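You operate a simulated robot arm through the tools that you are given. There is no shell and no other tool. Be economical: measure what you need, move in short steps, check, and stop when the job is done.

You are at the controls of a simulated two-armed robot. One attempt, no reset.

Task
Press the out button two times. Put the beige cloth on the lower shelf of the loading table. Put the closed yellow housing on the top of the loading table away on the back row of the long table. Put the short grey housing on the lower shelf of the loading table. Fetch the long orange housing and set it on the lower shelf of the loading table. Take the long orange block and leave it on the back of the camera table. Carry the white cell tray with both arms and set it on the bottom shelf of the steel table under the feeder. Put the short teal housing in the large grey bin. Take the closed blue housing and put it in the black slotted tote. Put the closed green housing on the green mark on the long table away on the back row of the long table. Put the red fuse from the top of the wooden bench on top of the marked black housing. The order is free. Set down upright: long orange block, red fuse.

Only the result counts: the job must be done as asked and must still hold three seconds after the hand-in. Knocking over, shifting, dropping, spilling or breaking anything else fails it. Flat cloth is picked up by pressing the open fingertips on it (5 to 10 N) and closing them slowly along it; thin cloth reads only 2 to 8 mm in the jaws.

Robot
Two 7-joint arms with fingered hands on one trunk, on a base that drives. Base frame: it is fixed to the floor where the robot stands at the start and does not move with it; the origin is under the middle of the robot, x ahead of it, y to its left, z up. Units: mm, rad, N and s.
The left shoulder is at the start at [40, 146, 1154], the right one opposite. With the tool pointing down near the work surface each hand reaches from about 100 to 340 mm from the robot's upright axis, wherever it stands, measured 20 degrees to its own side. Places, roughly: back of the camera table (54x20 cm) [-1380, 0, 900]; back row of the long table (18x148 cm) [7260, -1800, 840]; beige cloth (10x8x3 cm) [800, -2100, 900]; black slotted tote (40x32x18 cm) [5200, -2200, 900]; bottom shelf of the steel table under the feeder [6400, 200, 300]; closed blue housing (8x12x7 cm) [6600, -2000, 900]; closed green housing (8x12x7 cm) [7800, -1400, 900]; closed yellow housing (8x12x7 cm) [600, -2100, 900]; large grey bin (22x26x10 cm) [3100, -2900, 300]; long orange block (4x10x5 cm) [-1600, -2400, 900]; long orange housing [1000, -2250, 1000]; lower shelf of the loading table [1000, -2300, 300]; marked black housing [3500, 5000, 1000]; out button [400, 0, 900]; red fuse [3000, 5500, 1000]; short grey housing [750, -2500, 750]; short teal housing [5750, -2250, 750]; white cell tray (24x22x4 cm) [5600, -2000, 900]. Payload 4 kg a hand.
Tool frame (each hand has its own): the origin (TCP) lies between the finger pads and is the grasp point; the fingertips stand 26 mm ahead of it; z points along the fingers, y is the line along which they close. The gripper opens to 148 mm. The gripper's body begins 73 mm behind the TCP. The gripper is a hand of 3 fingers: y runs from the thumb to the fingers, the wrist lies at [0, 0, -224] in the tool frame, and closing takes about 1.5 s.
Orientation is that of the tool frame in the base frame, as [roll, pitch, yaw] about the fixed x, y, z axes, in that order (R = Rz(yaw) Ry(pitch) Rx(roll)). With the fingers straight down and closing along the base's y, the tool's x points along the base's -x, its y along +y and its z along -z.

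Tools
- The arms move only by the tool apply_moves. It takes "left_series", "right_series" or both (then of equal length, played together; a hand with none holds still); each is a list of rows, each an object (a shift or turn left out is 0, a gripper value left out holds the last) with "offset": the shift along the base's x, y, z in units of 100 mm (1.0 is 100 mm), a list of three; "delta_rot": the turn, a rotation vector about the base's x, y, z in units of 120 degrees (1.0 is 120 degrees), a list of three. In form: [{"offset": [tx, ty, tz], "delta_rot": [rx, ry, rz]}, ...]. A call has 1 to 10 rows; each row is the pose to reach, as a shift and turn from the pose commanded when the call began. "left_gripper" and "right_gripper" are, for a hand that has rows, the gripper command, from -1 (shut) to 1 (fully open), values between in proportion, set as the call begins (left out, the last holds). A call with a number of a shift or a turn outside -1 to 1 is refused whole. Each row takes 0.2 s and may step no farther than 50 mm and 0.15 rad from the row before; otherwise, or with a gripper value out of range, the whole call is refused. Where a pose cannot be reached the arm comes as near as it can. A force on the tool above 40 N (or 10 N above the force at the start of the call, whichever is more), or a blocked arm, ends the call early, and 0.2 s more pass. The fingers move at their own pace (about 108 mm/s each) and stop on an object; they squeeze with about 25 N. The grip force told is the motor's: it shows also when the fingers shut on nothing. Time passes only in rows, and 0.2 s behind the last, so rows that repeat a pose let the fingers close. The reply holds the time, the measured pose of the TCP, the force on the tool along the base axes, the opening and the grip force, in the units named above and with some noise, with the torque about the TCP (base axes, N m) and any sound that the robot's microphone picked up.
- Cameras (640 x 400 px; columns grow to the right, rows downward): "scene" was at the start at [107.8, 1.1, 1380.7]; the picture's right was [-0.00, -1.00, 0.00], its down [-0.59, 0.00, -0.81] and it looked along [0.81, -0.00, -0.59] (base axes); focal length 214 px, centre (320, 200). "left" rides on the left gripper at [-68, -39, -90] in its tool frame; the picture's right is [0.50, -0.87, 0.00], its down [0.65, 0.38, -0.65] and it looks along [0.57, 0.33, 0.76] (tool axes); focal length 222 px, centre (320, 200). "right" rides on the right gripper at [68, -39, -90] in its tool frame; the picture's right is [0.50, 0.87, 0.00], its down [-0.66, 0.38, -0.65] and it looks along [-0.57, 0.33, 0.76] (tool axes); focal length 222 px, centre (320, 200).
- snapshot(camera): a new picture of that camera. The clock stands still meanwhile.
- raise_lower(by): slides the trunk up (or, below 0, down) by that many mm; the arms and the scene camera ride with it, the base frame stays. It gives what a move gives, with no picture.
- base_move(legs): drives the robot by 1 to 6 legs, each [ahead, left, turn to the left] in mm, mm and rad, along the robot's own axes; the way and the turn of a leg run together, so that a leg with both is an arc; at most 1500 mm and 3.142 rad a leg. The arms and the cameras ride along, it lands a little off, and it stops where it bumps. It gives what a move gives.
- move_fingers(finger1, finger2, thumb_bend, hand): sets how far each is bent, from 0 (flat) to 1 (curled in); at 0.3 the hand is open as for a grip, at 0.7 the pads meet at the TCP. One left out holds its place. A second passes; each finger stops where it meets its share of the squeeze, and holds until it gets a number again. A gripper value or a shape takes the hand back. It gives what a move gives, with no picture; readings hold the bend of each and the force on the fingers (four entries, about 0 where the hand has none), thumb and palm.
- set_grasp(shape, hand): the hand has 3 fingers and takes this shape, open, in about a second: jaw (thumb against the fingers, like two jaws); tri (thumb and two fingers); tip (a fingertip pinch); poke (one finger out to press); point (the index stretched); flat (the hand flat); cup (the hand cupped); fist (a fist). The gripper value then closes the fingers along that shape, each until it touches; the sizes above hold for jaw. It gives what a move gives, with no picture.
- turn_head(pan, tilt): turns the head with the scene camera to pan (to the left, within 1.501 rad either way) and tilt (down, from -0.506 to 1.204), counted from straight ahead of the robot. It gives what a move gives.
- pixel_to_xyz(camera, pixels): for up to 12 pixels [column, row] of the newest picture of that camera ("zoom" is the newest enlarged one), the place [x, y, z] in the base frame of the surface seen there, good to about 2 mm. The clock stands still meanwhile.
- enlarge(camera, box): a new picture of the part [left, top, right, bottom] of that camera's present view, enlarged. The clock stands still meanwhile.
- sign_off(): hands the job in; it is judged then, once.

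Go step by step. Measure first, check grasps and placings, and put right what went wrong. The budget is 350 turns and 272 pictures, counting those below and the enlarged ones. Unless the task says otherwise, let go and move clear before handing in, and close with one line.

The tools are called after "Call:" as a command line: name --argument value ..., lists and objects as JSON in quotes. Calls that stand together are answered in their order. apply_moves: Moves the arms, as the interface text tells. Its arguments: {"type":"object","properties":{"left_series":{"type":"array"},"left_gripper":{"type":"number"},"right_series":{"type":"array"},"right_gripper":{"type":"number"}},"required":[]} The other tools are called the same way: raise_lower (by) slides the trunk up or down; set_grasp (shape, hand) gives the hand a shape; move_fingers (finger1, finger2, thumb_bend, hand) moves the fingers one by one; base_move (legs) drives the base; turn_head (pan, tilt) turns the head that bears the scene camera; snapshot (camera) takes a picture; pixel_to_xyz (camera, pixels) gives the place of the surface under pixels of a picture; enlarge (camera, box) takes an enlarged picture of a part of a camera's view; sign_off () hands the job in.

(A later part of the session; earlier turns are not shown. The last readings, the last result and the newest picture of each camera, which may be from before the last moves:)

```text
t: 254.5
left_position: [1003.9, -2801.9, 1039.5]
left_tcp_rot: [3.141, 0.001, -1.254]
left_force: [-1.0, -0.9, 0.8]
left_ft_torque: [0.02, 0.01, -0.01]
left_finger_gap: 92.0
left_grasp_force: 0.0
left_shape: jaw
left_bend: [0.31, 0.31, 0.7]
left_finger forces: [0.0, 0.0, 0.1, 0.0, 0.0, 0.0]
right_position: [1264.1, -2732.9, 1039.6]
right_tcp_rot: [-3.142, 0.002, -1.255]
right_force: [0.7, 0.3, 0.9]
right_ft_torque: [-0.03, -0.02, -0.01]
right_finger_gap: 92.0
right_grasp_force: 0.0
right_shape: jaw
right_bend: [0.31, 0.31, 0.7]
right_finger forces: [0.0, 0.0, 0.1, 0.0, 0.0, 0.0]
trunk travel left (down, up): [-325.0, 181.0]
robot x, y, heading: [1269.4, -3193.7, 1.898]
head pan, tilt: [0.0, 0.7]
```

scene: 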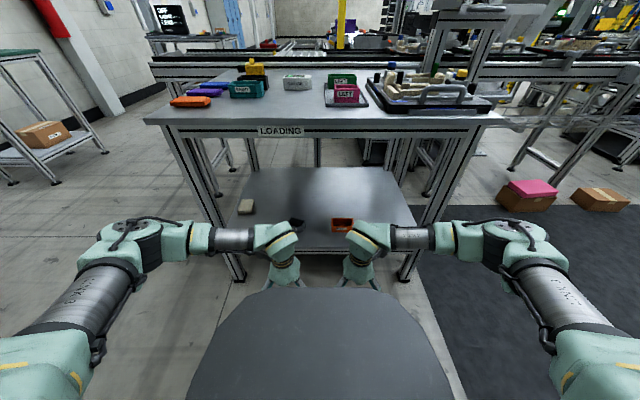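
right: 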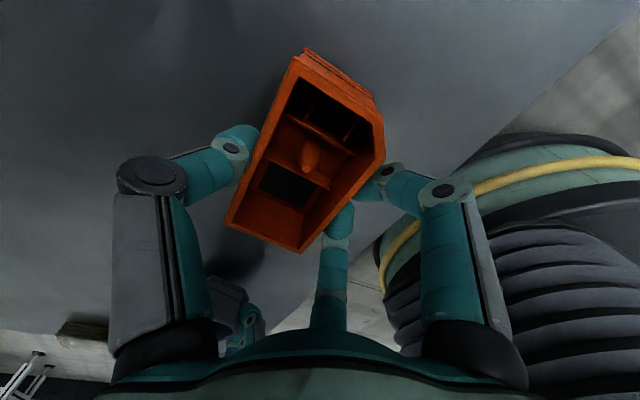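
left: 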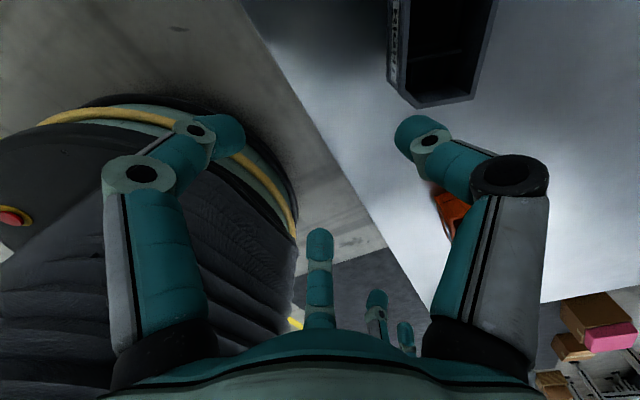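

All three items sit on the lower shelf. Now I drive to the near end again for the yellow housing.

Call:
base_move --legs '[[0, 0, -1.572], [-1000, 200, 0], [0, 837, 0], [200, 0, 0]]'

Call:
snapshot --camera "scene"

```text
t: 268.8
left_position: [577.6, -2204.5, 1039.9]
left_tcp_rot: [3.141, 0.003, -2.826]
left_force: [-0.1, -0.3, 0.4]
left_ft_torque: [0.0, 0.01, 0.01]
left_finger_gap: 92.0
left_grasp_force: 0.0
left_shape: jaw
left_bend: [0.31, 0.31, 0.7]
left_finger forces: [0.0, 0.1, 0.0, 0.1, 0.0, 0.0]
right_position: [646.5, -2465.1, 1039.8]
right_tcp_rot: [-3.14, 0.005, -2.827]
right_force: [-0.1, 0.1, -0.4]
right_ft_torque: [0.01, 0.01, 0.0]
right_finger_gap: 92.3
right_grasp_force: 0.1
right_shape: jaw
right_bend: [0.31, 0.31, 0.7]
right_finger forces: [0.0, 0.0, 0.1, 0.1, 0.0, 0.1]
trunk travel left (down, up): [-325.0, 181.0]
robot x, y, heading: [184.9, -2472.6, 0.321]
head pan, tilt: [0.0, 0.7]
```

```text
174 pictures are left
```

scene: 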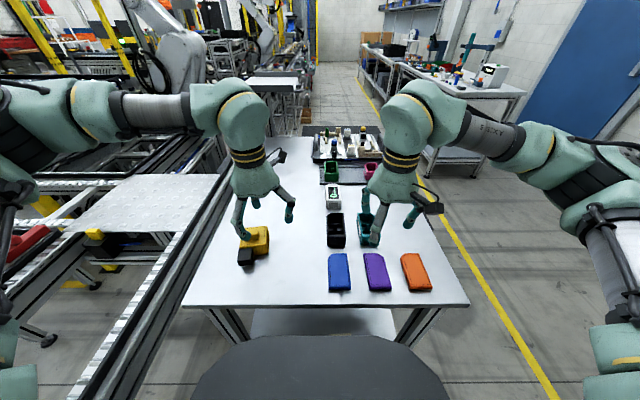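

The left hand is nearly over the yellow housing. I look closely.

Call:
snapshot --camera "left"

Call:
enlarge --camera "scene" --box '[200, 170, 320, 290]'

```text
173 pictures are left
```

left: 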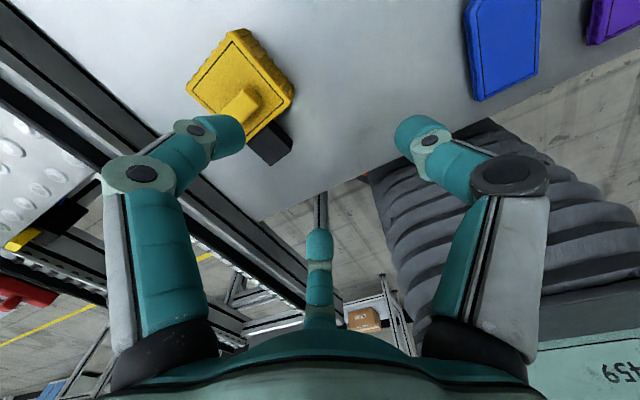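

```text
3.33 times, centred on (260, 230) of scene
```

zoom: 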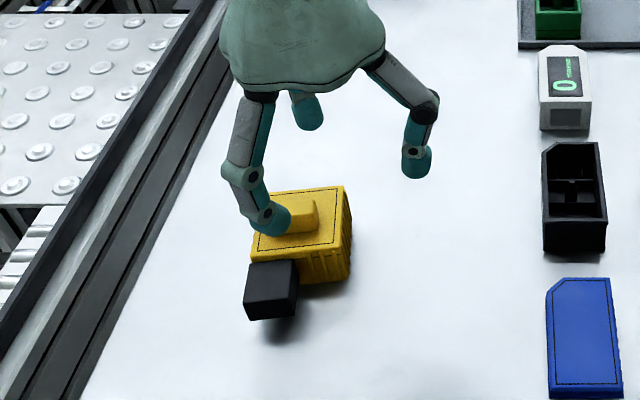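

Call:
pixel_to_xyz --camera "left" --pixels '[[188, 85], [238, 33], [293, 95], [245, 138], [240, 100], [245, 70], [278, 158], [290, 145], [255, 145], [215, 65], [270, 68]]'

Call:
pixel_to_xyz --camera "zoom" --pixels '[[343, 188], [350, 270], [252, 250], [330, 245], [305, 282], [246, 268], [296, 262], [292, 310], [320, 270], [275, 195]]'

```text
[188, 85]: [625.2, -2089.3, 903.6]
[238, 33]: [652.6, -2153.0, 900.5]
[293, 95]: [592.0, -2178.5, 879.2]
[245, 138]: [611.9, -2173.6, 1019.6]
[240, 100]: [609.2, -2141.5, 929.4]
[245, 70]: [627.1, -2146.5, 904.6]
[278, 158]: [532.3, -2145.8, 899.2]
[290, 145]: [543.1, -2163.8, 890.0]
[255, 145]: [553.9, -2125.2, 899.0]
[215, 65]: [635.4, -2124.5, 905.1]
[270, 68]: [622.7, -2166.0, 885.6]
```

```text
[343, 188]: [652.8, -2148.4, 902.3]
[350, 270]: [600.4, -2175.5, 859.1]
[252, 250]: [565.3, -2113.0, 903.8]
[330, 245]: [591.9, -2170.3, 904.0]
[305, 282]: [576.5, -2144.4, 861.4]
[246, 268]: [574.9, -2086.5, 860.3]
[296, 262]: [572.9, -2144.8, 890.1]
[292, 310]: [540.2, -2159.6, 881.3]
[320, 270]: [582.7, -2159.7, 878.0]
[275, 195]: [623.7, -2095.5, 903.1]
```

Yellow body: centre (608,-2131), ~68×63 mm, top z 904, connector on its near-left side. I'll rotate the left hand so the two fingers take its side faces and the thumb the far face.

Call:
apply_moves --left_series '[{"offset": [0.03, 0.07, 0], "delta_rot": [0, 0, 0.07]}, {"offset": [0.06, 0.14, 0], "delta_rot": [0, 0, 0.14]}, {"offset": [0.09, 0.21, 0], "delta_rot": [0, 0, 0.21]}, {"offset": [0.12, 0.28, 0], "delta_rot": [0, 0, 0.28]}, {"offset": [0.15, 0.35, 0], "delta_rot": [0, 0, 0.35]}, {"offset": [0.18, 0.42, 0], "delta_rot": [0, 0, 0.42]}, {"offset": [0.21, 0.49, 0], "delta_rot": [0, 0, 0.49]}, {"offset": [0.24, 0.56, 0], "delta_rot": [0, 0, 0.56]}, {"offset": [0.27, 0.63, 0], "delta_rot": [0, 0, 0.63]}, {"offset": [0.31, 0.73, 0], "delta_rot": [0, 0, 0.7]}]' --left_gripper 0.6

Call:
apply_moves --left_series '[{"offset": [0, 0, -0.3], "delta_rot": [0, 0, 0.06]}, {"offset": [0, 0, -0.6], "delta_rot": [0, 0, 0.084]}, {"offset": [0, 0, -0.8], "delta_rot": [0, 0, 0.084]}]'

Call:
snapshot --camera "left"

Call:
enlarge --camera "scene" --box '[200, 170, 320, 290]'

```text
t: 271.0
left_position: [609.7, -2131.3, 1037.9]
left_tcp_rot: [3.141, 0.004, -1.356]
left_force: [0.3, 0.1, -0.2]
left_ft_torque: [0.0, 0.01, 0.0]
left_finger_gap: 117.9
left_grasp_force: 0.0
left_shape: jaw
left_bend: [0.26, 0.26, 0.48]
left_finger forces: [0.1, 0.1, 0.0, 0.0, 0.0, 0.0]
right_position: [645.6, -2463.8, 1040.8]
right_tcp_rot: [3.139, 0.002, -2.828]
right_force: [-0.1, 1.2, 0.2]
right_ft_torque: [-0.01, 0.0, 0.0]
right_finger_gap: 92.0
right_grasp_force: 0.0
right_shape: jaw
right_bend: [0.31, 0.31, 0.7]
right_finger forces: [0.0, 0.1, 0.0, 0.0, 0.0, 0.1]
trunk travel left (down, up): [-325.0, 181.0]
robot x, y, heading: [187.1, -2469.2, 0.321]
head pan, tilt: [0.0, 0.7]
```

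```text
t: 271.8
left_position: [608.4, -2132.1, 960.0]
left_tcp_rot: [-3.141, 0.004, -1.181]
left_force: [0.5, -0.4, -1.0]
left_ft_torque: [0.0, 0.01, 0.0]
left_finger_gap: 117.8
left_grasp_force: 0.0
left_shape: jaw
left_bend: [0.26, 0.26, 0.48]
left_finger forces: [0.1, 0.0, 0.1, 0.0, 0.0, 0.0]
right_position: [646.7, -2464.6, 1039.5]
right_tcp_rot: [3.141, 0.001, -2.826]
right_force: [-0.2, -1.2, 0.2]
right_ft_torque: [0.01, 0.01, 0.0]
right_finger_gap: 92.1
right_grasp_force: 0.0
right_shape: jaw
right_bend: [0.31, 0.31, 0.7]
right_finger forces: [0.1, 0.1, 0.0, 0.0, 0.1, 0.0]
trunk travel left (down, up): [-325.0, 181.0]
robot x, y, heading: [184.9, -2466.5, 0.32]
head pan, tilt: [0.0, 0.7]
```

```text
171 pictures are left
```

left: 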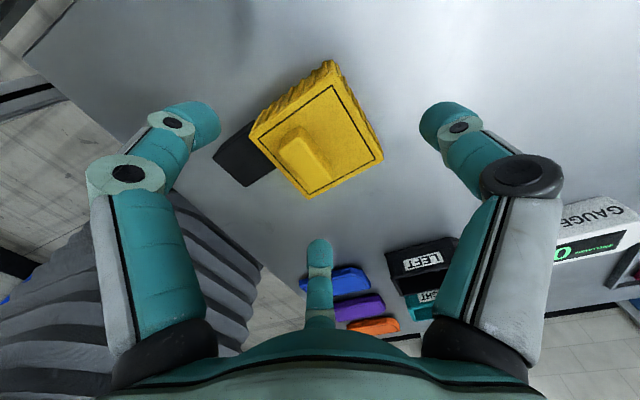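

```text
3.33 times, centred on (260, 230) of scene
```

zoom: 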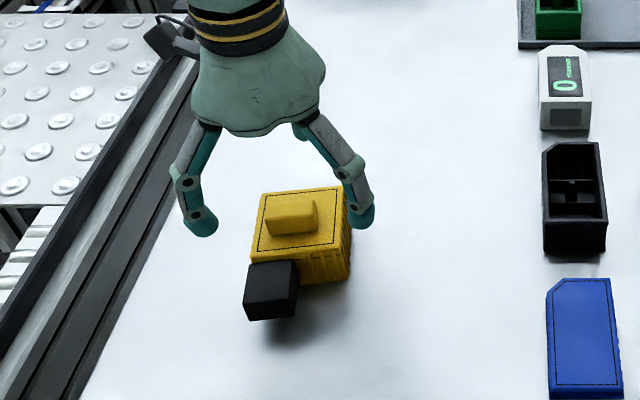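

The geometry fits: fingers will land on the side faces just ahead of the connector. I shift 5 mm away and descend to z≈893.

Call:
apply_moves --left_series '[{"offset": [0.05, 0.02, -0.2]}, {"offset": [0.05, 0.02, -0.45]}, {"offset": [0.05, 0.02, -0.67]}, {"offset": [0.05, 0.02, -0.67]}]'

Call:
apply_moves --left_series '[{"offset": [0, 0, 0]}, {"offset": [0, 0, 0]}, {"offset": [0, 0, 0]}, {"offset": [0, 0, 0]}, {"offset": [0, 0, 0]}]' --left_gripper -1

Call:
snapshot --camera "left"

```text
t: 272.8
left_position: [613.2, -2130.4, 893.6]
left_tcp_rot: [3.141, 0.004, -1.182]
left_force: [0.2, -0.1, 0.1]
left_ft_torque: [0.02, -0.01, 0.02]
left_finger_gap: 118.2
left_grasp_force: 0.0
left_shape: jaw
left_bend: [0.26, 0.26, 0.48]
left_finger forces: [0.0, 0.1, 0.0, 0.0, 0.1, 0.0]
right_position: [645.9, -2464.1, 1039.6]
right_tcp_rot: [3.141, 0.002, -2.829]
right_force: [0.7, -0.5, -0.3]
right_ft_torque: [0.01, -0.01, 0.01]
right_finger_gap: 92.1
right_grasp_force: 0.1
right_shape: jaw
right_bend: [0.31, 0.31, 0.7]
right_finger forces: [0.1, 0.1, 0.1, 0.0, 0.0, 0.1]
trunk travel left (down, up): [-325.0, 181.0]
robot x, y, heading: [185.4, -2473.3, 0.321]
head pan, tilt: [0.0, 0.7]
```

```text
t: 274.0
left_position: [612.7, -2130.1, 894.0]
left_tcp_rot: [-3.142, 0.005, -1.182]
left_force: [0.3, -0.7, -0.2]
left_ft_torque: [-0.01, -0.04, 0.0]
left_finger_gap: 64.4
left_grasp_force: 24.7
left_shape: jaw
left_bend: [0.35, 0.35, 0.7]
left_finger forces: [20.7, 18.8, 0.0, 0.1, 22.5, 0.0]
right_position: [646.9, -2464.5, 1039.6]
right_tcp_rot: [3.141, 0.002, -2.827]
right_force: [0.1, 0.4, 0.0]
right_ft_torque: [-0.02, 0.01, 0.01]
right_finger_gap: 91.8
right_grasp_force: 0.1
right_shape: jaw
right_bend: [0.31, 0.31, 0.7]
right_finger forces: [0.0, 0.0, 0.0, 0.0, 0.2, 0.1]
trunk travel left (down, up): [-325.0, 181.0]
robot x, y, heading: [186.8, -2470.1, 0.324]
head pan, tilt: [0.0, 0.7]
```

```text
169 pictures are left
```

left: 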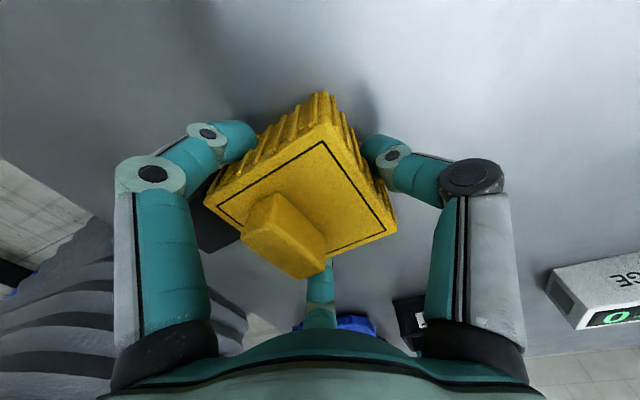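

The yellow housing is firmly held. Lift, draw in, and drive round into the aisle to look ahead.

Call:
apply_moves --left_series '[{"offset": [0, 0, 0.2]}, {"offset": [0, 0, 0.6]}, {"offset": [0, 0, 1.0]}]'

Call:
apply_moves --left_series '[{"offset": [0, 0, 0.45]}, {"offset": [-0.1, -0.03, 0.9]}, {"offset": [-0.45, -0.3, 1.0]}, {"offset": [-0.8, -0.5, 1.0]}]' --right_series '[{"offset": [0, 0, 0.45]}, {"offset": [0, 0, 0.9]}, {"offset": [-0.4, -0.15, 1.0]}, {"offset": [-0.8, -0.4, 1.0]}]'

Call:
base_move --legs '[[-300, 0, 0], [0, -870, 0], [300, 0, 0]]'

Call:
turn_head --pan -0.3 --tilt 0.35

Call:
snapshot --camera "scene"

```text
t: 274.8
left_position: [611.9, -2128.7, 994.3]
left_tcp_rot: [3.141, 0.005, -1.184]
left_force: [0.3, 0.5, -2.2]
left_ft_torque: [0.0, -0.03, -0.01]
left_finger_gap: 64.4
left_grasp_force: 24.7
left_shape: jaw
left_bend: [0.35, 0.35, 0.7]
left_finger forces: [20.7, 18.9, 0.0, 0.1, 22.4, 0.1]
right_position: [647.7, -2466.2, 1039.5]
right_tcp_rot: [3.141, 0.003, -2.828]
right_force: [0.0, 0.9, 0.5]
right_ft_torque: [0.04, 0.0, -0.01]
right_finger_gap: 91.9
right_grasp_force: 0.0
right_shape: jaw
right_bend: [0.31, 0.31, 0.7]
right_finger forces: [0.0, 0.0, 0.0, 0.1, 0.0, 0.1]
trunk travel left (down, up): [-325.0, 181.0]
robot x, y, heading: [187.0, -2469.6, 0.317]
head pan, tilt: [0.0, 0.7]
```

```text
t: 275.8
left_position: [528.1, -2177.4, 1096.8]
left_tcp_rot: [-3.141, 0.006, -1.181]
left_force: [0.0, -0.1, -2.2]
left_ft_torque: [0.06, -0.07, 0.01]
left_finger_gap: 64.3
left_grasp_force: 24.3
left_shape: jaw
left_bend: [0.35, 0.35, 0.7]
left_finger forces: [20.8, 19.1, 0.0, 0.1, 22.5, 0.1]
right_position: [565.2, -2506.6, 1137.2]
right_tcp_rot: [3.14, 0.006, -2.827]
right_force: [0.0, 0.7, -0.3]
right_ft_torque: [0.0, -0.03, -0.02]
right_finger_gap: 92.2
right_grasp_force: 0.0
right_shape: jaw
right_bend: [0.31, 0.31, 0.7]
right_finger forces: [0.0, 0.1, 0.0, 0.0, 0.1, 0.1]
trunk travel left (down, up): [-325.0, 181.0]
robot x, y, heading: [185.9, -2471.2, 0.32]
head pan, tilt: [0.0, 0.7]
```

```text
t: 283.8
left_position: [798.8, -3011.3, 1096.2]
left_tcp_rot: [3.141, 0.003, -1.198]
left_force: [-0.4, 0.8, -1.6]
left_ft_torque: [0.02, -0.06, -0.03]
left_finger_gap: 64.1
left_grasp_force: 24.9
left_shape: jaw
left_bend: [0.35, 0.35, 0.7]
left_finger forces: [20.8, 19.0, 0.0, 0.0, 22.4, 0.0]
right_position: [831.0, -3339.6, 1136.5]
right_tcp_rot: [-3.141, 0.004, -2.843]
right_force: [-0.4, -0.5, -0.7]
right_ft_torque: [-0.01, 0.01, 0.02]
right_finger_gap: 92.4
right_grasp_force: 0.1
right_shape: jaw
right_bend: [0.31, 0.31, 0.7]
right_finger forces: [0.0, 0.0, 0.0, 0.1, 0.0, 0.0]
trunk travel left (down, up): [-325.0, 181.0]
robot x, y, heading: [453.9, -3299.6, 0.307]
head pan, tilt: [0.0, 0.7]
```

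```text
t: 284.6
left_position: [799.7, -3010.6, 1095.0]
left_tcp_rot: [3.141, 0.004, -1.197]
left_force: [0.1, 0.6, -1.9]
left_ft_torque: [0.0, -0.01, -0.03]
left_finger_gap: 64.3
left_grasp_force: 24.9
left_shape: jaw
left_bend: [0.35, 0.35, 0.7]
left_finger forces: [20.8, 18.9, 0.0, 0.0, 22.5, 0.0]
right_position: [832.0, -3340.2, 1137.7]
right_tcp_rot: [3.141, 0.002, -2.842]
right_force: [0.0, -0.9, -0.9]
right_ft_torque: [0.0, -0.02, -0.01]
right_finger_gap: 92.3
right_grasp_force: 0.0
right_shape: jaw
right_bend: [0.31, 0.31, 0.7]
right_finger forces: [0.0, 0.0, 0.0, 0.0, 0.0, 0.0]
trunk travel left (down, up): [-325.0, 181.0]
robot x, y, heading: [448.0, -3300.6, 0.307]
head pan, tilt: [-0.3, 0.351]
```

```text
168 pictures are left
```

scene: 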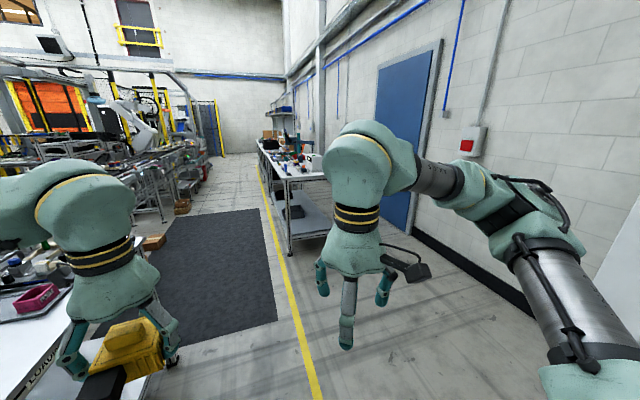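

The aisle runs ahead along the yellow line, benches on its right, machines on the left. Measuring boundaries.

Call:
pixel_to_xyz --camera "scene" --pixels '[[291, 253], [262, 165], [258, 145], [184, 210], [155, 245], [230, 158], [205, 175], [215, 210], [280, 320], [262, 190], [300, 180], [160, 215]]'

Call:
enlarge --camera "scene" --box '[100, 90, 340, 260]'

```text
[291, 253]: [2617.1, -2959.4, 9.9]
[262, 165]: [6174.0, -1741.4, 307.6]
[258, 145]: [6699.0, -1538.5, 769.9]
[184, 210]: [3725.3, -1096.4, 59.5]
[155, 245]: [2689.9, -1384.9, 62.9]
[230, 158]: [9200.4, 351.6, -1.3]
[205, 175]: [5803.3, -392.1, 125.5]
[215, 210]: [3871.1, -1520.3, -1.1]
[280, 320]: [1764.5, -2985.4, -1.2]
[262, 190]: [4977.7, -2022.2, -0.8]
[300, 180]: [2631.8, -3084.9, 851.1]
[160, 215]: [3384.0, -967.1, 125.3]
```

```text
2.35 times, centred on (220, 175) of scene
```

zoom: 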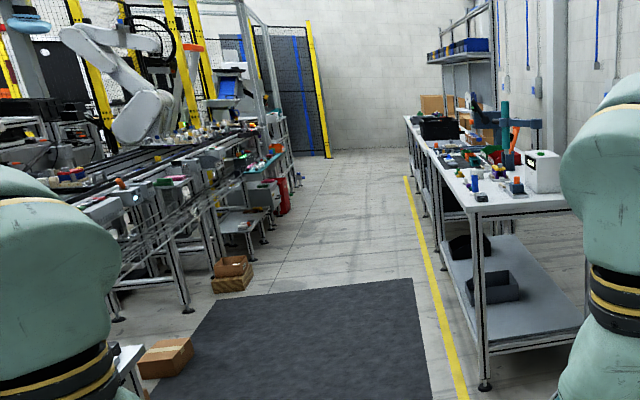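

The bench front runs parallel to the yellow line (~0.335 rad), with a clear aisle ~1.3 m wide. I drive 6 m down the aisle.

Call:
base_move --legs '[[0, 160, 0.028], [1500, 0, 0], [1500, 0, 0], [1500, 0, 0], [1300, 0, 0]]'

Call:
turn_head --pan -0.6 --tilt 0.5

Call:
snapshot --camera "scene"

```text
t: 313.2
left_position: [6252.0, -1025.1, 1095.1]
left_tcp_rot: [-3.141, 0.003, -1.202]
left_force: [-0.3, 0.5, -1.6]
left_ft_torque: [-0.01, -0.01, -0.02]
left_finger_gap: 64.2
left_grasp_force: 24.9
left_shape: jaw
left_bend: [0.35, 0.35, 0.7]
left_finger forces: [20.7, 18.9, 0.0, 0.1, 22.3, 0.0]
right_position: [6284.7, -1353.3, 1137.0]
right_tcp_rot: [3.141, 0.004, -2.842]
right_force: [-0.7, -0.4, 0.1]
right_ft_torque: [0.0, -0.05, 0.01]
right_finger_gap: 92.2
right_grasp_force: 0.0
right_shape: jaw
right_bend: [0.31, 0.31, 0.7]
right_finger forces: [0.1, 0.0, 0.0, 0.0, 0.0, 0.1]
trunk travel left (down, up): [-325.0, 181.0]
robot x, y, heading: [5902.7, -1315.6, 0.309]
head pan, tilt: [-0.3, 0.351]
```

```text
t: 314.0
left_position: [6251.0, -1025.4, 1094.1]
left_tcp_rot: [3.141, 0.002, -1.2]
left_force: [0.7, -0.5, -1.5]
left_ft_torque: [0.01, -0.02, 0.01]
left_finger_gap: 64.1
left_grasp_force: 25.3
left_shape: jaw
left_bend: [0.35, 0.35, 0.7]
left_finger forces: [20.8, 18.9, 0.0, 0.0, 22.3, 0.1]
right_position: [6284.4, -1354.3, 1136.6]
right_tcp_rot: [3.141, 0.001, -2.843]
right_force: [-0.9, -0.7, -0.2]
right_ft_torque: [0.0, 0.01, 0.01]
right_finger_gap: 92.1
right_grasp_force: 0.1
right_shape: jaw
right_bend: [0.31, 0.31, 0.7]
right_finger forces: [0.1, 0.1, 0.0, 0.0, 0.0, 0.1]
trunk travel left (down, up): [-325.0, 181.0]
robot x, y, heading: [5905.2, -1313.1, 0.303]
head pan, tilt: [-0.6, 0.499]
```

```text
166 pictures are left
```

scene: 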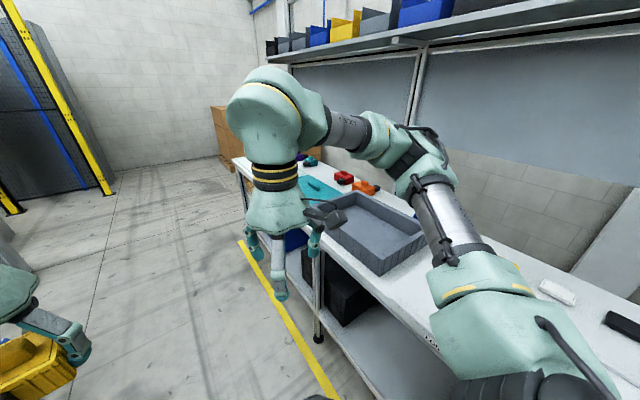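

I continue to the far section of the bench and turn to face it.

Call:
base_move --legs '[[950, 0, 0], [0, 0, -1.54]]'

Call:
turn_head --pan 0 --tilt 0.5

Call:
snapshot --camera "scene"

```text
t: 322.8
left_position: [7136.5, -1346.0, 1095.7]
left_tcp_rot: [-3.141, 0.004, -2.709]
left_force: [0.4, -0.1, -2.1]
left_ft_torque: [-0.02, 0.0, -0.02]
left_finger_gap: 64.0
left_grasp_force: 25.0
left_shape: jaw
left_bend: [0.35, 0.35, 0.7]
left_finger forces: [20.6, 18.8, 0.0, 0.0, 22.1, 0.0]
right_position: [6809.2, -1398.3, 1136.9]
right_tcp_rot: [-3.141, 0.003, 1.93]
right_force: [0.4, -0.7, -0.7]
right_ft_torque: [-0.03, -0.02, -0.02]
right_finger_gap: 92.1
right_grasp_force: 0.0
right_shape: jaw
right_bend: [0.31, 0.31, 0.7]
right_finger forces: [0.1, 0.0, 0.0, 0.0, 0.0, 0.0]
trunk travel left (down, up): [-325.0, 181.0]
robot x, y, heading: [6827.1, -1014.9, -1.203]
head pan, tilt: [-0.6, 0.499]
```

```text
t: 323.8
left_position: [7135.6, -1345.3, 1094.4]
left_tcp_rot: [3.14, 0.004, -2.709]
left_force: [-0.6, 0.5, -2.1]
left_ft_torque: [-0.06, -0.02, 0.04]
left_finger_gap: 64.3
left_grasp_force: 24.9
left_shape: jaw
left_bend: [0.35, 0.35, 0.7]
left_finger forces: [20.6, 18.9, 0.1, 0.1, 22.1, 0.1]
right_position: [6809.7, -1397.5, 1137.6]
right_tcp_rot: [3.14, 0.004, 1.932]
right_force: [-0.3, -0.1, 0.0]
right_ft_torque: [-0.03, -0.03, 0.01]
right_finger_gap: 92.1
right_grasp_force: 0.0
right_shape: jaw
right_bend: [0.31, 0.31, 0.7]
right_finger forces: [0.0, 0.1, 0.0, 0.0, 0.1, 0.0]
trunk travel left (down, up): [-325.0, 181.0]
robot x, y, heading: [6828.2, -1014.0, -1.205]
head pan, tilt: [0.0, 0.499]
```

```text
165 pictures are left
```

scene: 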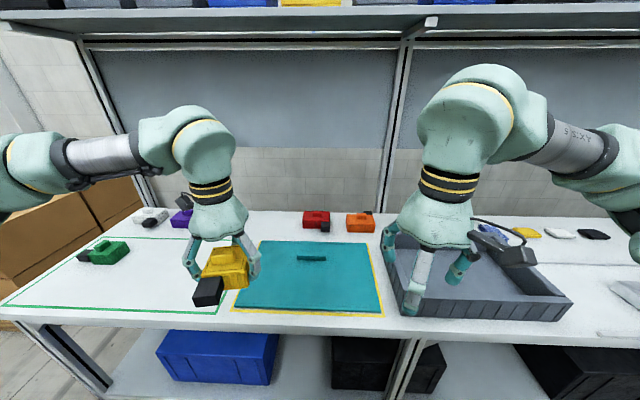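

The long table: green-marked area with the green housing (105,252), a back row with purple, red and orange housings. Measuring free spots and the overhead shelf.

Call:
pixel_to_xyz --camera "scene" --pixels '[[317, 218], [360, 222], [180, 217], [105, 250], [270, 215], [280, 232], [40, 328], [290, 333], [390, 20], [220, 20], [300, 205], [150, 218]]'

Call:
enlarge --camera "scene" --box '[40, 180, 400, 330]'

```text
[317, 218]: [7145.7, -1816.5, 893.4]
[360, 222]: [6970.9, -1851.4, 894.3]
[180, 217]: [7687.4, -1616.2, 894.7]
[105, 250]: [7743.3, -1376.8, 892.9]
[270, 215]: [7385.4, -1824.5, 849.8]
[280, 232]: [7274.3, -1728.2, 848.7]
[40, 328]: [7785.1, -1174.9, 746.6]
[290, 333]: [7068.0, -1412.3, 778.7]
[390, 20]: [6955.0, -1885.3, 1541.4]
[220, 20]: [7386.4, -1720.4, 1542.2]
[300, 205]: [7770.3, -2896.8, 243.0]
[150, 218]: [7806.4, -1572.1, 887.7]
```

```text
1.78 times, centred on (220, 255) of scene
```

zoom: 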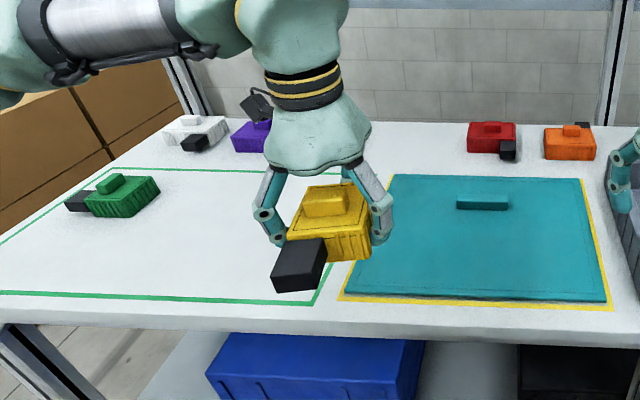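

Back row sits at V≈4060 i.e. ~405 mm behind the front edge; overhead shelf is at z 1541. I look down to see whether the base can go under the lower shelf.

Call:
turn_head --pan 0 --tilt 0.9

Call:
snapshot --camera "scene"

Call:
pixel_to_xyz --camera "scene" --pixels '[[150, 300], [200, 300], [250, 290], [350, 290], [420, 290], [300, 280], [210, 320], [330, 260], [90, 290]]'

```text
t: 324.7
left_position: [7136.7, -1343.8, 1095.8]
left_tcp_rot: [-3.14, 0.003, -2.709]
left_force: [0.0, 0.2, -2.3]
left_ft_torque: [-0.06, 0.01, 0.01]
left_finger_gap: 64.1
left_grasp_force: 25.3
left_shape: jaw
left_bend: [0.35, 0.35, 0.7]
left_finger forces: [20.7, 18.9, 0.1, 0.1, 22.1, 0.0]
right_position: [6809.1, -1397.2, 1137.3]
right_tcp_rot: [3.141, 0.004, 1.93]
right_force: [-0.7, -0.5, 0.1]
right_ft_torque: [-0.03, 0.03, -0.03]
right_finger_gap: 92.3
right_grasp_force: 0.1
right_shape: jaw
right_bend: [0.31, 0.31, 0.7]
right_finger forces: [0.0, 0.0, 0.1, 0.1, 0.0, 0.1]
trunk travel left (down, up): [-325.0, 181.0]
robot x, y, heading: [6824.2, -1015.4, -1.204]
head pan, tilt: [0.0, 0.901]
```

```text
163 pictures are left
```

scene: 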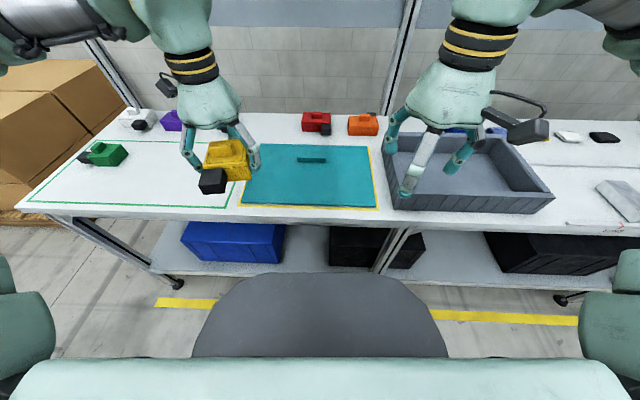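

```text
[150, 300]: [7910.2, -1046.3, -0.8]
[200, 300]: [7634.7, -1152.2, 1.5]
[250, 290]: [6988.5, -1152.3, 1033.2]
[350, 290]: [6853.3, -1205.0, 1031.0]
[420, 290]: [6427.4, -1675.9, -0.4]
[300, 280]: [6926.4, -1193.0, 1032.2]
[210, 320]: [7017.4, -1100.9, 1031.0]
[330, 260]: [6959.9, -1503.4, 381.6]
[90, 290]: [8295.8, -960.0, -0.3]
```

Call:
pixel_to_xyz --camera "scene" --pixels '[[170, 262], [170, 268], [170, 272], [300, 266], [440, 272], [440, 280], [180, 285], [560, 298], [230, 262], [100, 236], [385, 262], [60, 215]]'

```text
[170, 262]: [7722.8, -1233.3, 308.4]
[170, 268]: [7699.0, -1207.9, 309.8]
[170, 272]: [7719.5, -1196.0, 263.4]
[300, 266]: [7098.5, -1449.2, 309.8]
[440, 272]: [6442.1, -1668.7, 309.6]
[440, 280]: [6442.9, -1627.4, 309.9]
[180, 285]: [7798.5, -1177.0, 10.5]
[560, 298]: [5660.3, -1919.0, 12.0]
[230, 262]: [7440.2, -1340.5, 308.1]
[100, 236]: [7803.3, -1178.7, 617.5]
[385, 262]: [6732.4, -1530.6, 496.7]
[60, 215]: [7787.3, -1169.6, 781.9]
```

The lower shelf rail is at z 263–309, so I stay at 290 mm from the front. I line up with a free back-row spot (between purple and red) and test the reach.

Call:
base_move --legs '[[0, 220, -0.032], [155, 0, 0]]'

Call:
turn_head --pan 0.1 --tilt 0.6

Call:
snapshot --camera "scene"

```text
t: 327.4
left_position: [7382.3, -1424.5, 1096.3]
left_tcp_rot: [-3.14, 0.004, -2.739]
left_force: [-0.1, -0.1, -1.9]
left_ft_torque: [-0.05, -0.01, 0.01]
left_finger_gap: 64.0
left_grasp_force: 24.4
left_shape: jaw
left_bend: [0.35, 0.35, 0.7]
left_finger forces: [20.8, 18.9, 0.0, 0.1, 22.2, 0.0]
right_position: [7054.7, -1467.1, 1137.7]
right_tcp_rot: [3.139, 0.006, 1.899]
right_force: [-0.2, 0.3, 0.5]
right_ft_torque: [-0.01, -0.04, -0.01]
right_finger_gap: 92.3
right_grasp_force: 0.0
right_shape: jaw
right_bend: [0.31, 0.31, 0.7]
right_finger forces: [0.1, 0.1, 0.0, 0.1, 0.0, 0.0]
trunk travel left (down, up): [-325.0, 181.0]
robot x, y, heading: [7085.9, -1086.0, -1.235]
head pan, tilt: [0.0, 0.901]
```

```text
t: 328.1
left_position: [7384.1, -1426.9, 1095.5]
left_tcp_rot: [-3.142, 0.002, -2.74]
left_force: [0.3, 0.3, -2.6]
left_ft_torque: [-0.02, 0.0, 0.01]
left_finger_gap: 64.1
left_grasp_force: 24.7
left_shape: jaw
left_bend: [0.35, 0.35, 0.7]
left_finger forces: [20.8, 18.9, 0.0, 0.0, 22.3, 0.0]
right_position: [7054.7, -1468.7, 1138.0]
right_tcp_rot: [-3.141, 0.0, 1.898]
right_force: [0.4, 1.4, -0.3]
right_ft_torque: [0.03, 0.0, 0.02]
right_finger_gap: 92.1
right_grasp_force: 0.0
right_shape: jaw
right_bend: [0.31, 0.31, 0.7]
right_finger forces: [0.0, 0.0, 0.1, 0.0, 0.1, 0.0]
trunk travel left (down, up): [-325.0, 181.0]
robot x, y, heading: [7087.3, -1086.9, -1.238]
head pan, tilt: [0.099, 0.6]
```

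```text
162 pictures are left
```

scene: 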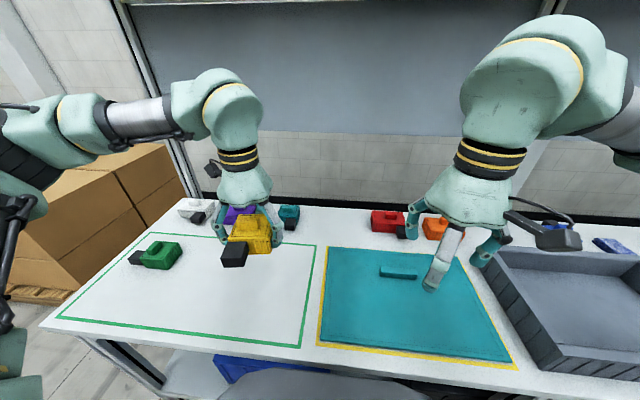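

A teal housing also stands in the row at (288,217). The gap between teal and red near (338,218) looks free; measuring.

Call:
pixel_to_xyz --camera "scene" --pixels '[[288, 213], [296, 225], [338, 215], [335, 228], [338, 207], [374, 222], [374, 233], [195, 207], [160, 250], [135, 258], [250, 250], [300, 240]]'

Call:
enlarge --camera "scene" --box '[110, 190, 450, 300]'

```text
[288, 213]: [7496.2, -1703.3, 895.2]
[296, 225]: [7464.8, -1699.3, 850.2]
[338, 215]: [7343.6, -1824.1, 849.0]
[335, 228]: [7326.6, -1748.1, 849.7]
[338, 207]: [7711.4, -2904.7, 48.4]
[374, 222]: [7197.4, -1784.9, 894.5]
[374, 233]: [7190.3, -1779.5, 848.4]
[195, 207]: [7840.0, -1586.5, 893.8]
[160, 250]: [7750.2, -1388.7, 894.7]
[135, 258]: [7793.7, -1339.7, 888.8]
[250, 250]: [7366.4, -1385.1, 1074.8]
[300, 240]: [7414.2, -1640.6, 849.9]
```

```text
1.88 times, centred on (280, 245) of scene
```

zoom: 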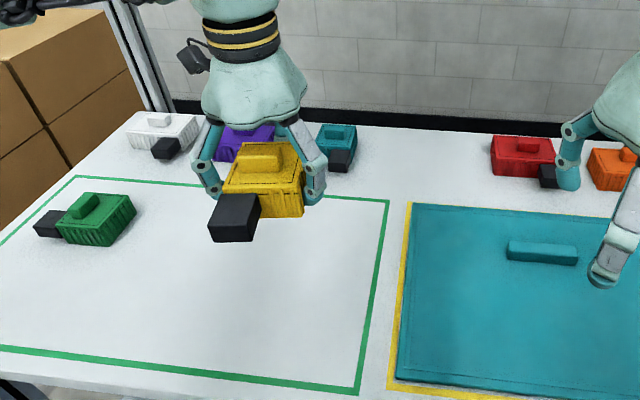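

Free gap spans U 6206–6488 between red and teal. I lower to z≈995, move right, then extend toward the back row, watching reach.

Call:
apply_moves --left_series '[{"offset": [-0.25, -0.09, -0.25]}, {"offset": [-0.5, -0.18, -0.5]}, {"offset": [-0.75, -0.26, -0.75]}, {"offset": [-1.0, -0.35, -1.0]}]'

Call:
apply_moves --left_series '[{"offset": [-0.25, -0.5, 0]}, {"offset": [-0.5, -0.87, 0]}, {"offset": [-0.7, -0.98, 0]}]'

Call:
apply_moves --left_series '[{"offset": [0.15, -0.42, 0]}, {"offset": [0.3, -0.84, 0]}, {"offset": [0.34, -0.98, 0]}]'

Call:
snapshot --camera "scene"

```text
t: 329.1
left_position: [7281.8, -1461.3, 997.6]
left_tcp_rot: [3.141, 0.003, -2.739]
left_force: [-0.6, -0.1, -2.3]
left_ft_torque: [-0.03, -0.02, 0.02]
left_finger_gap: 63.7
left_grasp_force: 25.0
left_shape: jaw
left_bend: [0.35, 0.36, 0.7]
left_finger forces: [20.8, 19.0, 0.0, 0.0, 22.1, 0.0]
right_position: [7054.7, -1470.2, 1137.4]
right_tcp_rot: [3.141, 0.002, 1.898]
right_force: [-0.4, 0.0, -0.1]
right_ft_torque: [0.02, -0.04, 0.02]
right_finger_gap: 92.2
right_grasp_force: 0.2
right_shape: jaw
right_bend: [0.31, 0.31, 0.7]
right_finger forces: [0.0, 0.0, 0.1, 0.1, 0.0, 0.0]
trunk travel left (down, up): [-325.0, 181.0]
robot x, y, heading: [7086.6, -1084.9, -1.233]
head pan, tilt: [0.099, 0.6]
```

```text
refused: row 1 steps farther than a row can; nothing moved
```

```text
t: 329.9
left_position: [7319.6, -1561.8, 997.4]
left_tcp_rot: [3.14, 0.001, -2.74]
left_force: [0.4, -0.4, -1.5]
left_ft_torque: [-0.04, -0.02, -0.03]
left_finger_gap: 63.5
left_grasp_force: 25.0
left_shape: jaw
left_bend: [0.35, 0.35, 0.7]
left_finger forces: [20.8, 19.0, 0.1, 0.0, 22.4, 0.0]
right_position: [7055.1, -1468.6, 1138.0]
right_tcp_rot: [3.141, 0.003, 1.899]
right_force: [0.3, -0.4, -0.1]
right_ft_torque: [-0.01, -0.01, -0.01]
right_finger_gap: 92.1
right_grasp_force: 0.1
right_shape: jaw
right_bend: [0.31, 0.31, 0.7]
right_finger forces: [0.0, 0.1, 0.0, 0.0, 0.1, 0.1]
trunk travel left (down, up): [-325.0, 181.0]
robot x, y, heading: [7085.0, -1086.9, -1.232]
head pan, tilt: [0.099, 0.6]
```

```text
160 pictures are left
```

scene: 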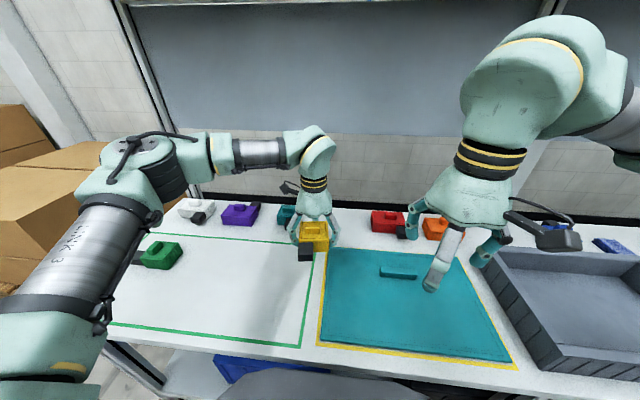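

Call:
apply_moves --left_series '[{"offset": [-0.07, -0.33, 0]}, {"offset": [-0.14, -0.66, 0]}, {"offset": [-0.2, -1.0, 0]}]'

Call:
apply_moves --left_series '[{"offset": [-0.06, -0.33, 0]}, {"offset": [-0.12, -0.66, 0]}, {"offset": [-0.18, -1.0, 0]}, {"offset": [-0.18, -1.0, 0]}]'

Call:
enlarge --camera "scene" --box '[200, 150, 440, 270]'

```text
t: 330.8
left_position: [7296.4, -1661.5, 997.3]
left_tcp_rot: [3.14, 0.006, -2.741]
left_force: [-0.3, 0.1, -1.5]
left_ft_torque: [-0.04, 0.0, 0.0]
left_finger_gap: 63.6
left_grasp_force: 24.9
left_shape: jaw
left_bend: [0.35, 0.35, 0.7]
left_finger forces: [20.8, 19.0, 0.1, 0.0, 22.3, 0.0]
right_position: [7054.1, -1470.4, 1137.4]
right_tcp_rot: [3.139, 0.001, 1.901]
right_force: [0.5, -0.1, 0.1]
right_ft_torque: [-0.02, 0.0, 0.03]
right_finger_gap: 92.1
right_grasp_force: 0.2
right_shape: jaw
right_bend: [0.31, 0.31, 0.7]
right_finger forces: [0.0, 0.1, 0.0, 0.1, 0.0, 0.1]
trunk travel left (down, up): [-325.0, 181.0]
robot x, y, heading: [7086.0, -1089.8, -1.233]
head pan, tilt: [0.099, 0.6]
```

```text
t: 331.8
left_position: [7279.3, -1697.2, 1000.5]
left_tcp_rot: [-3.141, 0.005, -2.741]
left_force: [0.3, -0.6, -1.4]
left_ft_torque: [-0.01, -0.04, 0.02]
left_finger_gap: 63.5
left_grasp_force: 25.0
left_shape: jaw
left_bend: [0.35, 0.36, 0.7]
left_finger forces: [21.3, 19.6, 0.1, 0.1, 22.8, 0.0]
left hand out of reach, approached as far as the arm can: row 2, 3, 4
right_position: [7053.8, -1468.1, 1137.3]
right_tcp_rot: [3.139, 0.002, 1.899]
right_force: [-0.1, 0.0, -0.8]
right_ft_torque: [0.0, -0.01, 0.01]
right_finger_gap: 92.2
right_grasp_force: 0.1
right_shape: jaw
right_bend: [0.31, 0.31, 0.7]
right_finger forces: [0.0, 0.0, 0.0, 0.0, 0.0, 0.0]
trunk travel left (down, up): [-325.0, 181.0]
robot x, y, heading: [7086.4, -1088.7, -1.234]
head pan, tilt: [0.099, 0.6]
```

```text
2.67 times, centred on (320, 210) of scene
```

zoom: 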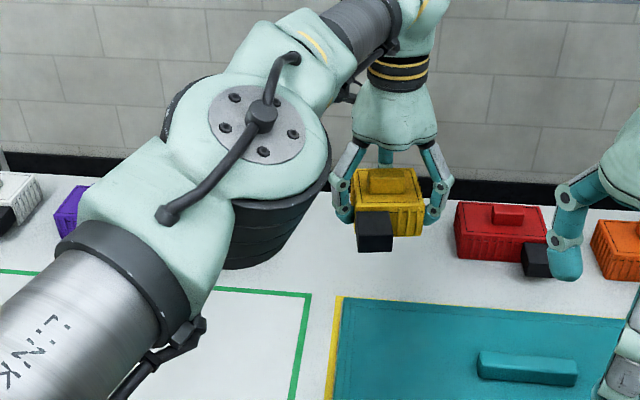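

Reach runs out at V≈3997, partly because the target is 190 mm sideways of the shoulder. I pull back, shift the base 180 mm right and 20 mm closer so the shoulder lines up.

Call:
apply_moves --left_series '[{"offset": [-0.1, 0.3, 0.1]}, {"offset": [-0.1, 0.6, 0.3]}, {"offset": [-0.1, 0.9, 0.5]}, {"offset": [0.2, 1.0, 0.6]}]'

Call:
base_move --legs '[[18, -180, 0]]'

```text
t: 332.8
left_position: [7304.8, -1594.6, 1059.5]
left_tcp_rot: [3.141, -0.001, -2.738]
left_force: [-0.9, 0.8, -1.7]
left_ft_torque: [-0.04, 0.0, 0.0]
left_finger_gap: 63.6
left_grasp_force: 24.8
left_shape: jaw
left_bend: [0.35, 0.36, 0.7]
left_finger forces: [21.1, 19.5, 0.1, 0.0, 22.6, 0.0]
right_position: [7057.9, -1468.3, 1138.4]
right_tcp_rot: [-3.138, 0.004, 1.9]
right_force: [1.0, -0.3, -0.1]
right_ft_torque: [0.0, 0.04, 0.01]
right_finger_gap: 92.1
right_grasp_force: 0.0
right_shape: jaw
right_bend: [0.31, 0.31, 0.7]
right_finger forces: [0.1, 0.0, 0.1, 0.1, 0.0, 0.0]
trunk travel left (down, up): [-325.0, 181.0]
robot x, y, heading: [7087.4, -1086.9, -1.233]
head pan, tilt: [0.099, 0.6]
```

```text
t: 334.3
left_position: [7139.5, -1671.1, 1058.2]
left_tcp_rot: [3.141, 0.002, -2.74]
left_force: [0.5, -0.6, -2.0]
left_ft_torque: [0.01, 0.02, 0.01]
left_finger_gap: 63.6
left_grasp_force: 25.0
left_shape: jaw
left_bend: [0.35, 0.36, 0.7]
left_finger forces: [21.0, 19.5, 0.1, 0.1, 22.4, 0.1]
right_position: [6892.8, -1544.1, 1136.8]
right_tcp_rot: [3.142, 0.004, 1.899]
right_force: [0.7, -0.2, 0.5]
right_ft_torque: [0.0, 0.01, 0.01]
right_finger_gap: 92.2
right_grasp_force: 0.0
right_shape: jaw
right_bend: [0.31, 0.31, 0.7]
right_finger forces: [0.1, 0.0, 0.0, 0.0, 0.1, 0.1]
trunk travel left (down, up): [-325.0, 181.0]
robot x, y, heading: [6917.3, -1163.2, -1.238]
head pan, tilt: [0.099, 0.6]
```

Call:
apply_moves --left_series '[{"offset": [0.35, 0.08, -0.1]}, {"offset": [0.7, 0.05, -0.2]}, {"offset": [0.97, 0.0, -0.4]}, {"offset": [0.99, -0.3, -0.5]}]'

Call:
apply_moves --left_series '[{"offset": [0.15, -0.25, -0.15]}, {"offset": [0.3, -0.48, -0.3]}, {"offset": [0.4, -0.63, -0.4]}, {"offset": [0.4, -0.63, -0.4]}]'

Call:
enlarge --camera "scene" --box '[200, 150, 440, 270]'

```text
t: 335.3
left_position: [7238.1, -1703.9, 1004.9]
left_tcp_rot: [3.139, 0.004, -2.742]
left_force: [-0.1, -0.5, -2.0]
left_ft_torque: [-0.02, 0.0, -0.02]
left_finger_gap: 63.4
left_grasp_force: 24.7
left_shape: jaw
left_bend: [0.35, 0.36, 0.7]
left_finger forces: [20.8, 19.3, 0.0, 0.0, 22.2, 0.0]
right_position: [6890.7, -1546.1, 1136.3]
right_tcp_rot: [3.14, 0.002, 1.899]
right_force: [0.1, -0.3, -0.5]
right_ft_torque: [0.0, -0.03, 0.0]
right_finger_gap: 92.4
right_grasp_force: 0.2
right_shape: jaw
right_bend: [0.31, 0.31, 0.7]
right_finger forces: [0.1, 0.1, 0.0, 0.0, 0.0, 0.0]
trunk travel left (down, up): [-325.0, 181.0]
robot x, y, heading: [6920.9, -1165.1, -1.241]
head pan, tilt: [0.099, 0.6]
```

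```text
t: 336.3
left_position: [7274.5, -1760.5, 969.1]
left_tcp_rot: [3.141, 0.003, -2.74]
left_force: [-0.1, -0.2, -2.3]
left_ft_torque: [-0.04, -0.01, 0.0]
left_finger_gap: 63.3
left_grasp_force: 24.7
left_shape: jaw
left_bend: [0.35, 0.36, 0.7]
left_finger forces: [20.7, 19.1, 0.0, 0.0, 21.9, 0.0]
left hand out of reach, approached as far as the arm can: row 3, 4
right_position: [6892.1, -1545.2, 1137.0]
right_tcp_rot: [3.141, 0.003, 1.898]
right_force: [0.7, 0.0, 0.4]
right_ft_torque: [0.0, 0.0, 0.03]
right_finger_gap: 92.3
right_grasp_force: 0.0
right_shape: jaw
right_bend: [0.31, 0.31, 0.7]
right_finger forces: [0.1, 0.0, 0.1, 0.0, 0.1, 0.0]
trunk travel left (down, up): [-325.0, 181.0]
robot x, y, heading: [6921.4, -1161.2, -1.237]
head pan, tilt: [0.099, 0.6]
```

```text
2.67 times, centred on (320, 210) of scene
```

zoom: 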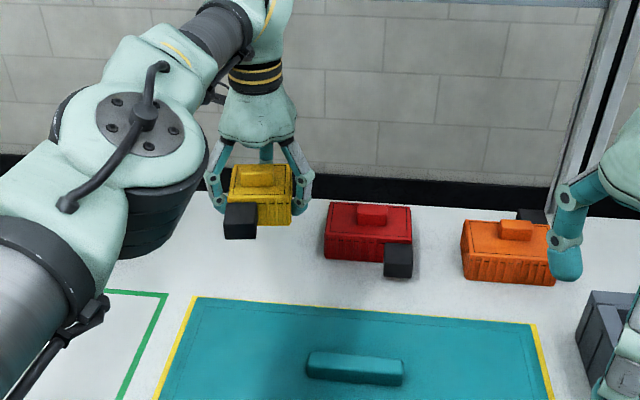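

The housing is above the gap at U≈6288, V≈4050. I lower toward the table (contact expected at z≈886).

Call:
apply_moves --left_series '[{"offset": [0, 0, -0.3]}, {"offset": [0, 0, -0.55]}, {"offset": [0, 0, -0.7]}, {"offset": [0, 0, -0.77]}]'

Call:
snapshot --camera "left"

Call:
enlarge --camera "scene" --box '[200, 150, 440, 270]'

```text
t: 337.3
left_position: [7272.4, -1762.1, 892.3]
left_tcp_rot: [3.142, 0.002, -2.741]
left_force: [0.3, 0.0, -1.8]
left_ft_torque: [0.0, -0.02, -0.02]
left_finger_gap: 63.4
left_grasp_force: 25.2
left_shape: jaw
left_bend: [0.35, 0.36, 0.7]
left_finger forces: [20.7, 19.1, 0.0, 0.0, 21.8, 0.0]
right_position: [6891.4, -1544.9, 1137.7]
right_tcp_rot: [-3.141, 0.004, 1.898]
right_force: [1.0, 0.2, 0.3]
right_ft_torque: [0.01, 0.0, 0.02]
right_finger_gap: 92.2
right_grasp_force: 0.1
right_shape: jaw
right_bend: [0.31, 0.31, 0.7]
right_finger forces: [0.0, 0.0, 0.1, 0.0, 0.1, 0.1]
trunk travel left (down, up): [-325.0, 181.0]
robot x, y, heading: [6923.0, -1164.9, -1.235]
head pan, tilt: [0.099, 0.6]
```

```text
157 pictures are left
```

left: 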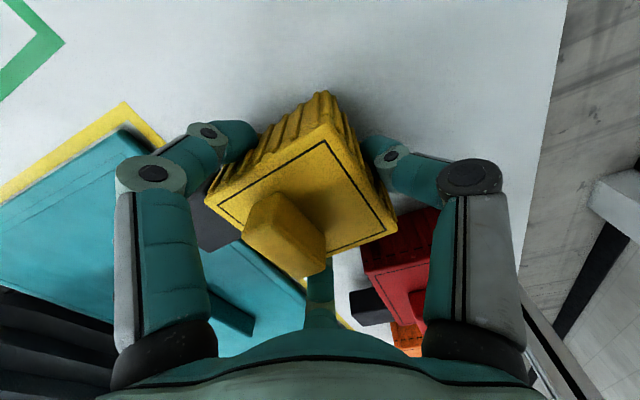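

```text
2.67 times, centred on (320, 210) of scene
```

zoom: 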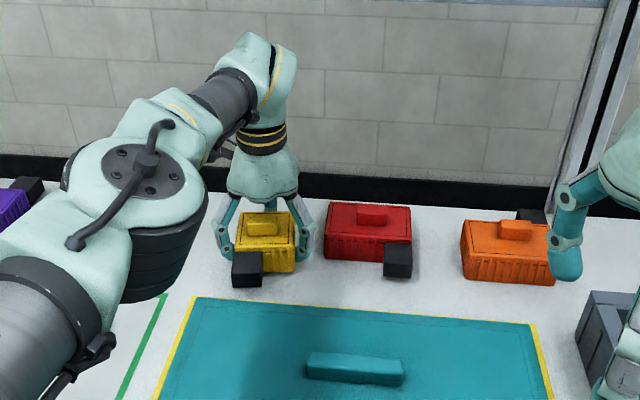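

Call:
apply_moves --left_series '[{"offset": [0, 0, -0.03]}, {"offset": [0, 0, -0.05]}, {"offset": [0, 0, -0.065]}, {"offset": [0, 0, -0.08]}]'

```text
t: 338.3
left_position: [7271.5, -1761.9, 884.0]
left_tcp_rot: [3.141, 0.003, -2.741]
left_force: [0.0, 1.0, -2.7]
left_ft_torque: [-0.04, -0.01, 0.0]
left_finger_gap: 63.3
left_grasp_force: 24.6
left_shape: jaw
left_bend: [0.35, 0.36, 0.7]
left_finger forces: [20.7, 19.1, 0.0, 0.0, 21.7, 0.0]
right_position: [6891.5, -1546.2, 1137.8]
right_tcp_rot: [-3.141, 0.003, 1.899]
right_force: [-0.1, 0.3, -0.3]
right_ft_torque: [0.01, -0.03, -0.02]
right_finger_gap: 92.4
right_grasp_force: 0.1
right_shape: jaw
right_bend: [0.31, 0.31, 0.7]
right_finger forces: [0.0, 0.0, 0.0, 0.0, 0.0, 0.1]
trunk travel left (down, up): [-325.0, 181.0]
robot x, y, heading: [6916.2, -1162.9, -1.236]
head pan, tilt: [0.099, 0.6]
```

Call:
apply_moves --left_series '[{"offset": [0, 0, -0.02]}, {"offset": [0, 0, -0.035]}, {"offset": [0, 0, -0.05]}, {"offset": [0, 0, -0.05]}]'

```text
t: 339.3
left_position: [7271.3, -1761.4, 881.7]
left_tcp_rot: [-3.135, 0.001, -2.739]
left_force: [1.7, -2.7, 17.5]
left_ft_torque: [-0.01, -0.03, -0.03]
left_finger_gap: 63.4
left_grasp_force: 25.7
left_shape: jaw
left_bend: [0.35, 0.35, 0.7]
left_finger forces: [22.7, 21.1, 0.0, 0.0, 26.2, 0.0]
right_position: [6889.1, -1543.8, 1137.7]
right_tcp_rot: [3.14, 0.004, 1.9]
right_force: [0.6, -0.1, 0.0]
right_ft_torque: [0.0, 0.01, -0.01]
right_finger_gap: 92.4
right_grasp_force: 0.1
right_shape: jaw
right_bend: [0.31, 0.31, 0.7]
right_finger forces: [0.0, 0.0, 0.0, 0.0, 0.0, 0.0]
trunk travel left (down, up): [-325.0, 181.0]
robot x, y, heading: [6921.8, -1169.3, -1.236]
head pan, tilt: [0.099, 0.6]
```

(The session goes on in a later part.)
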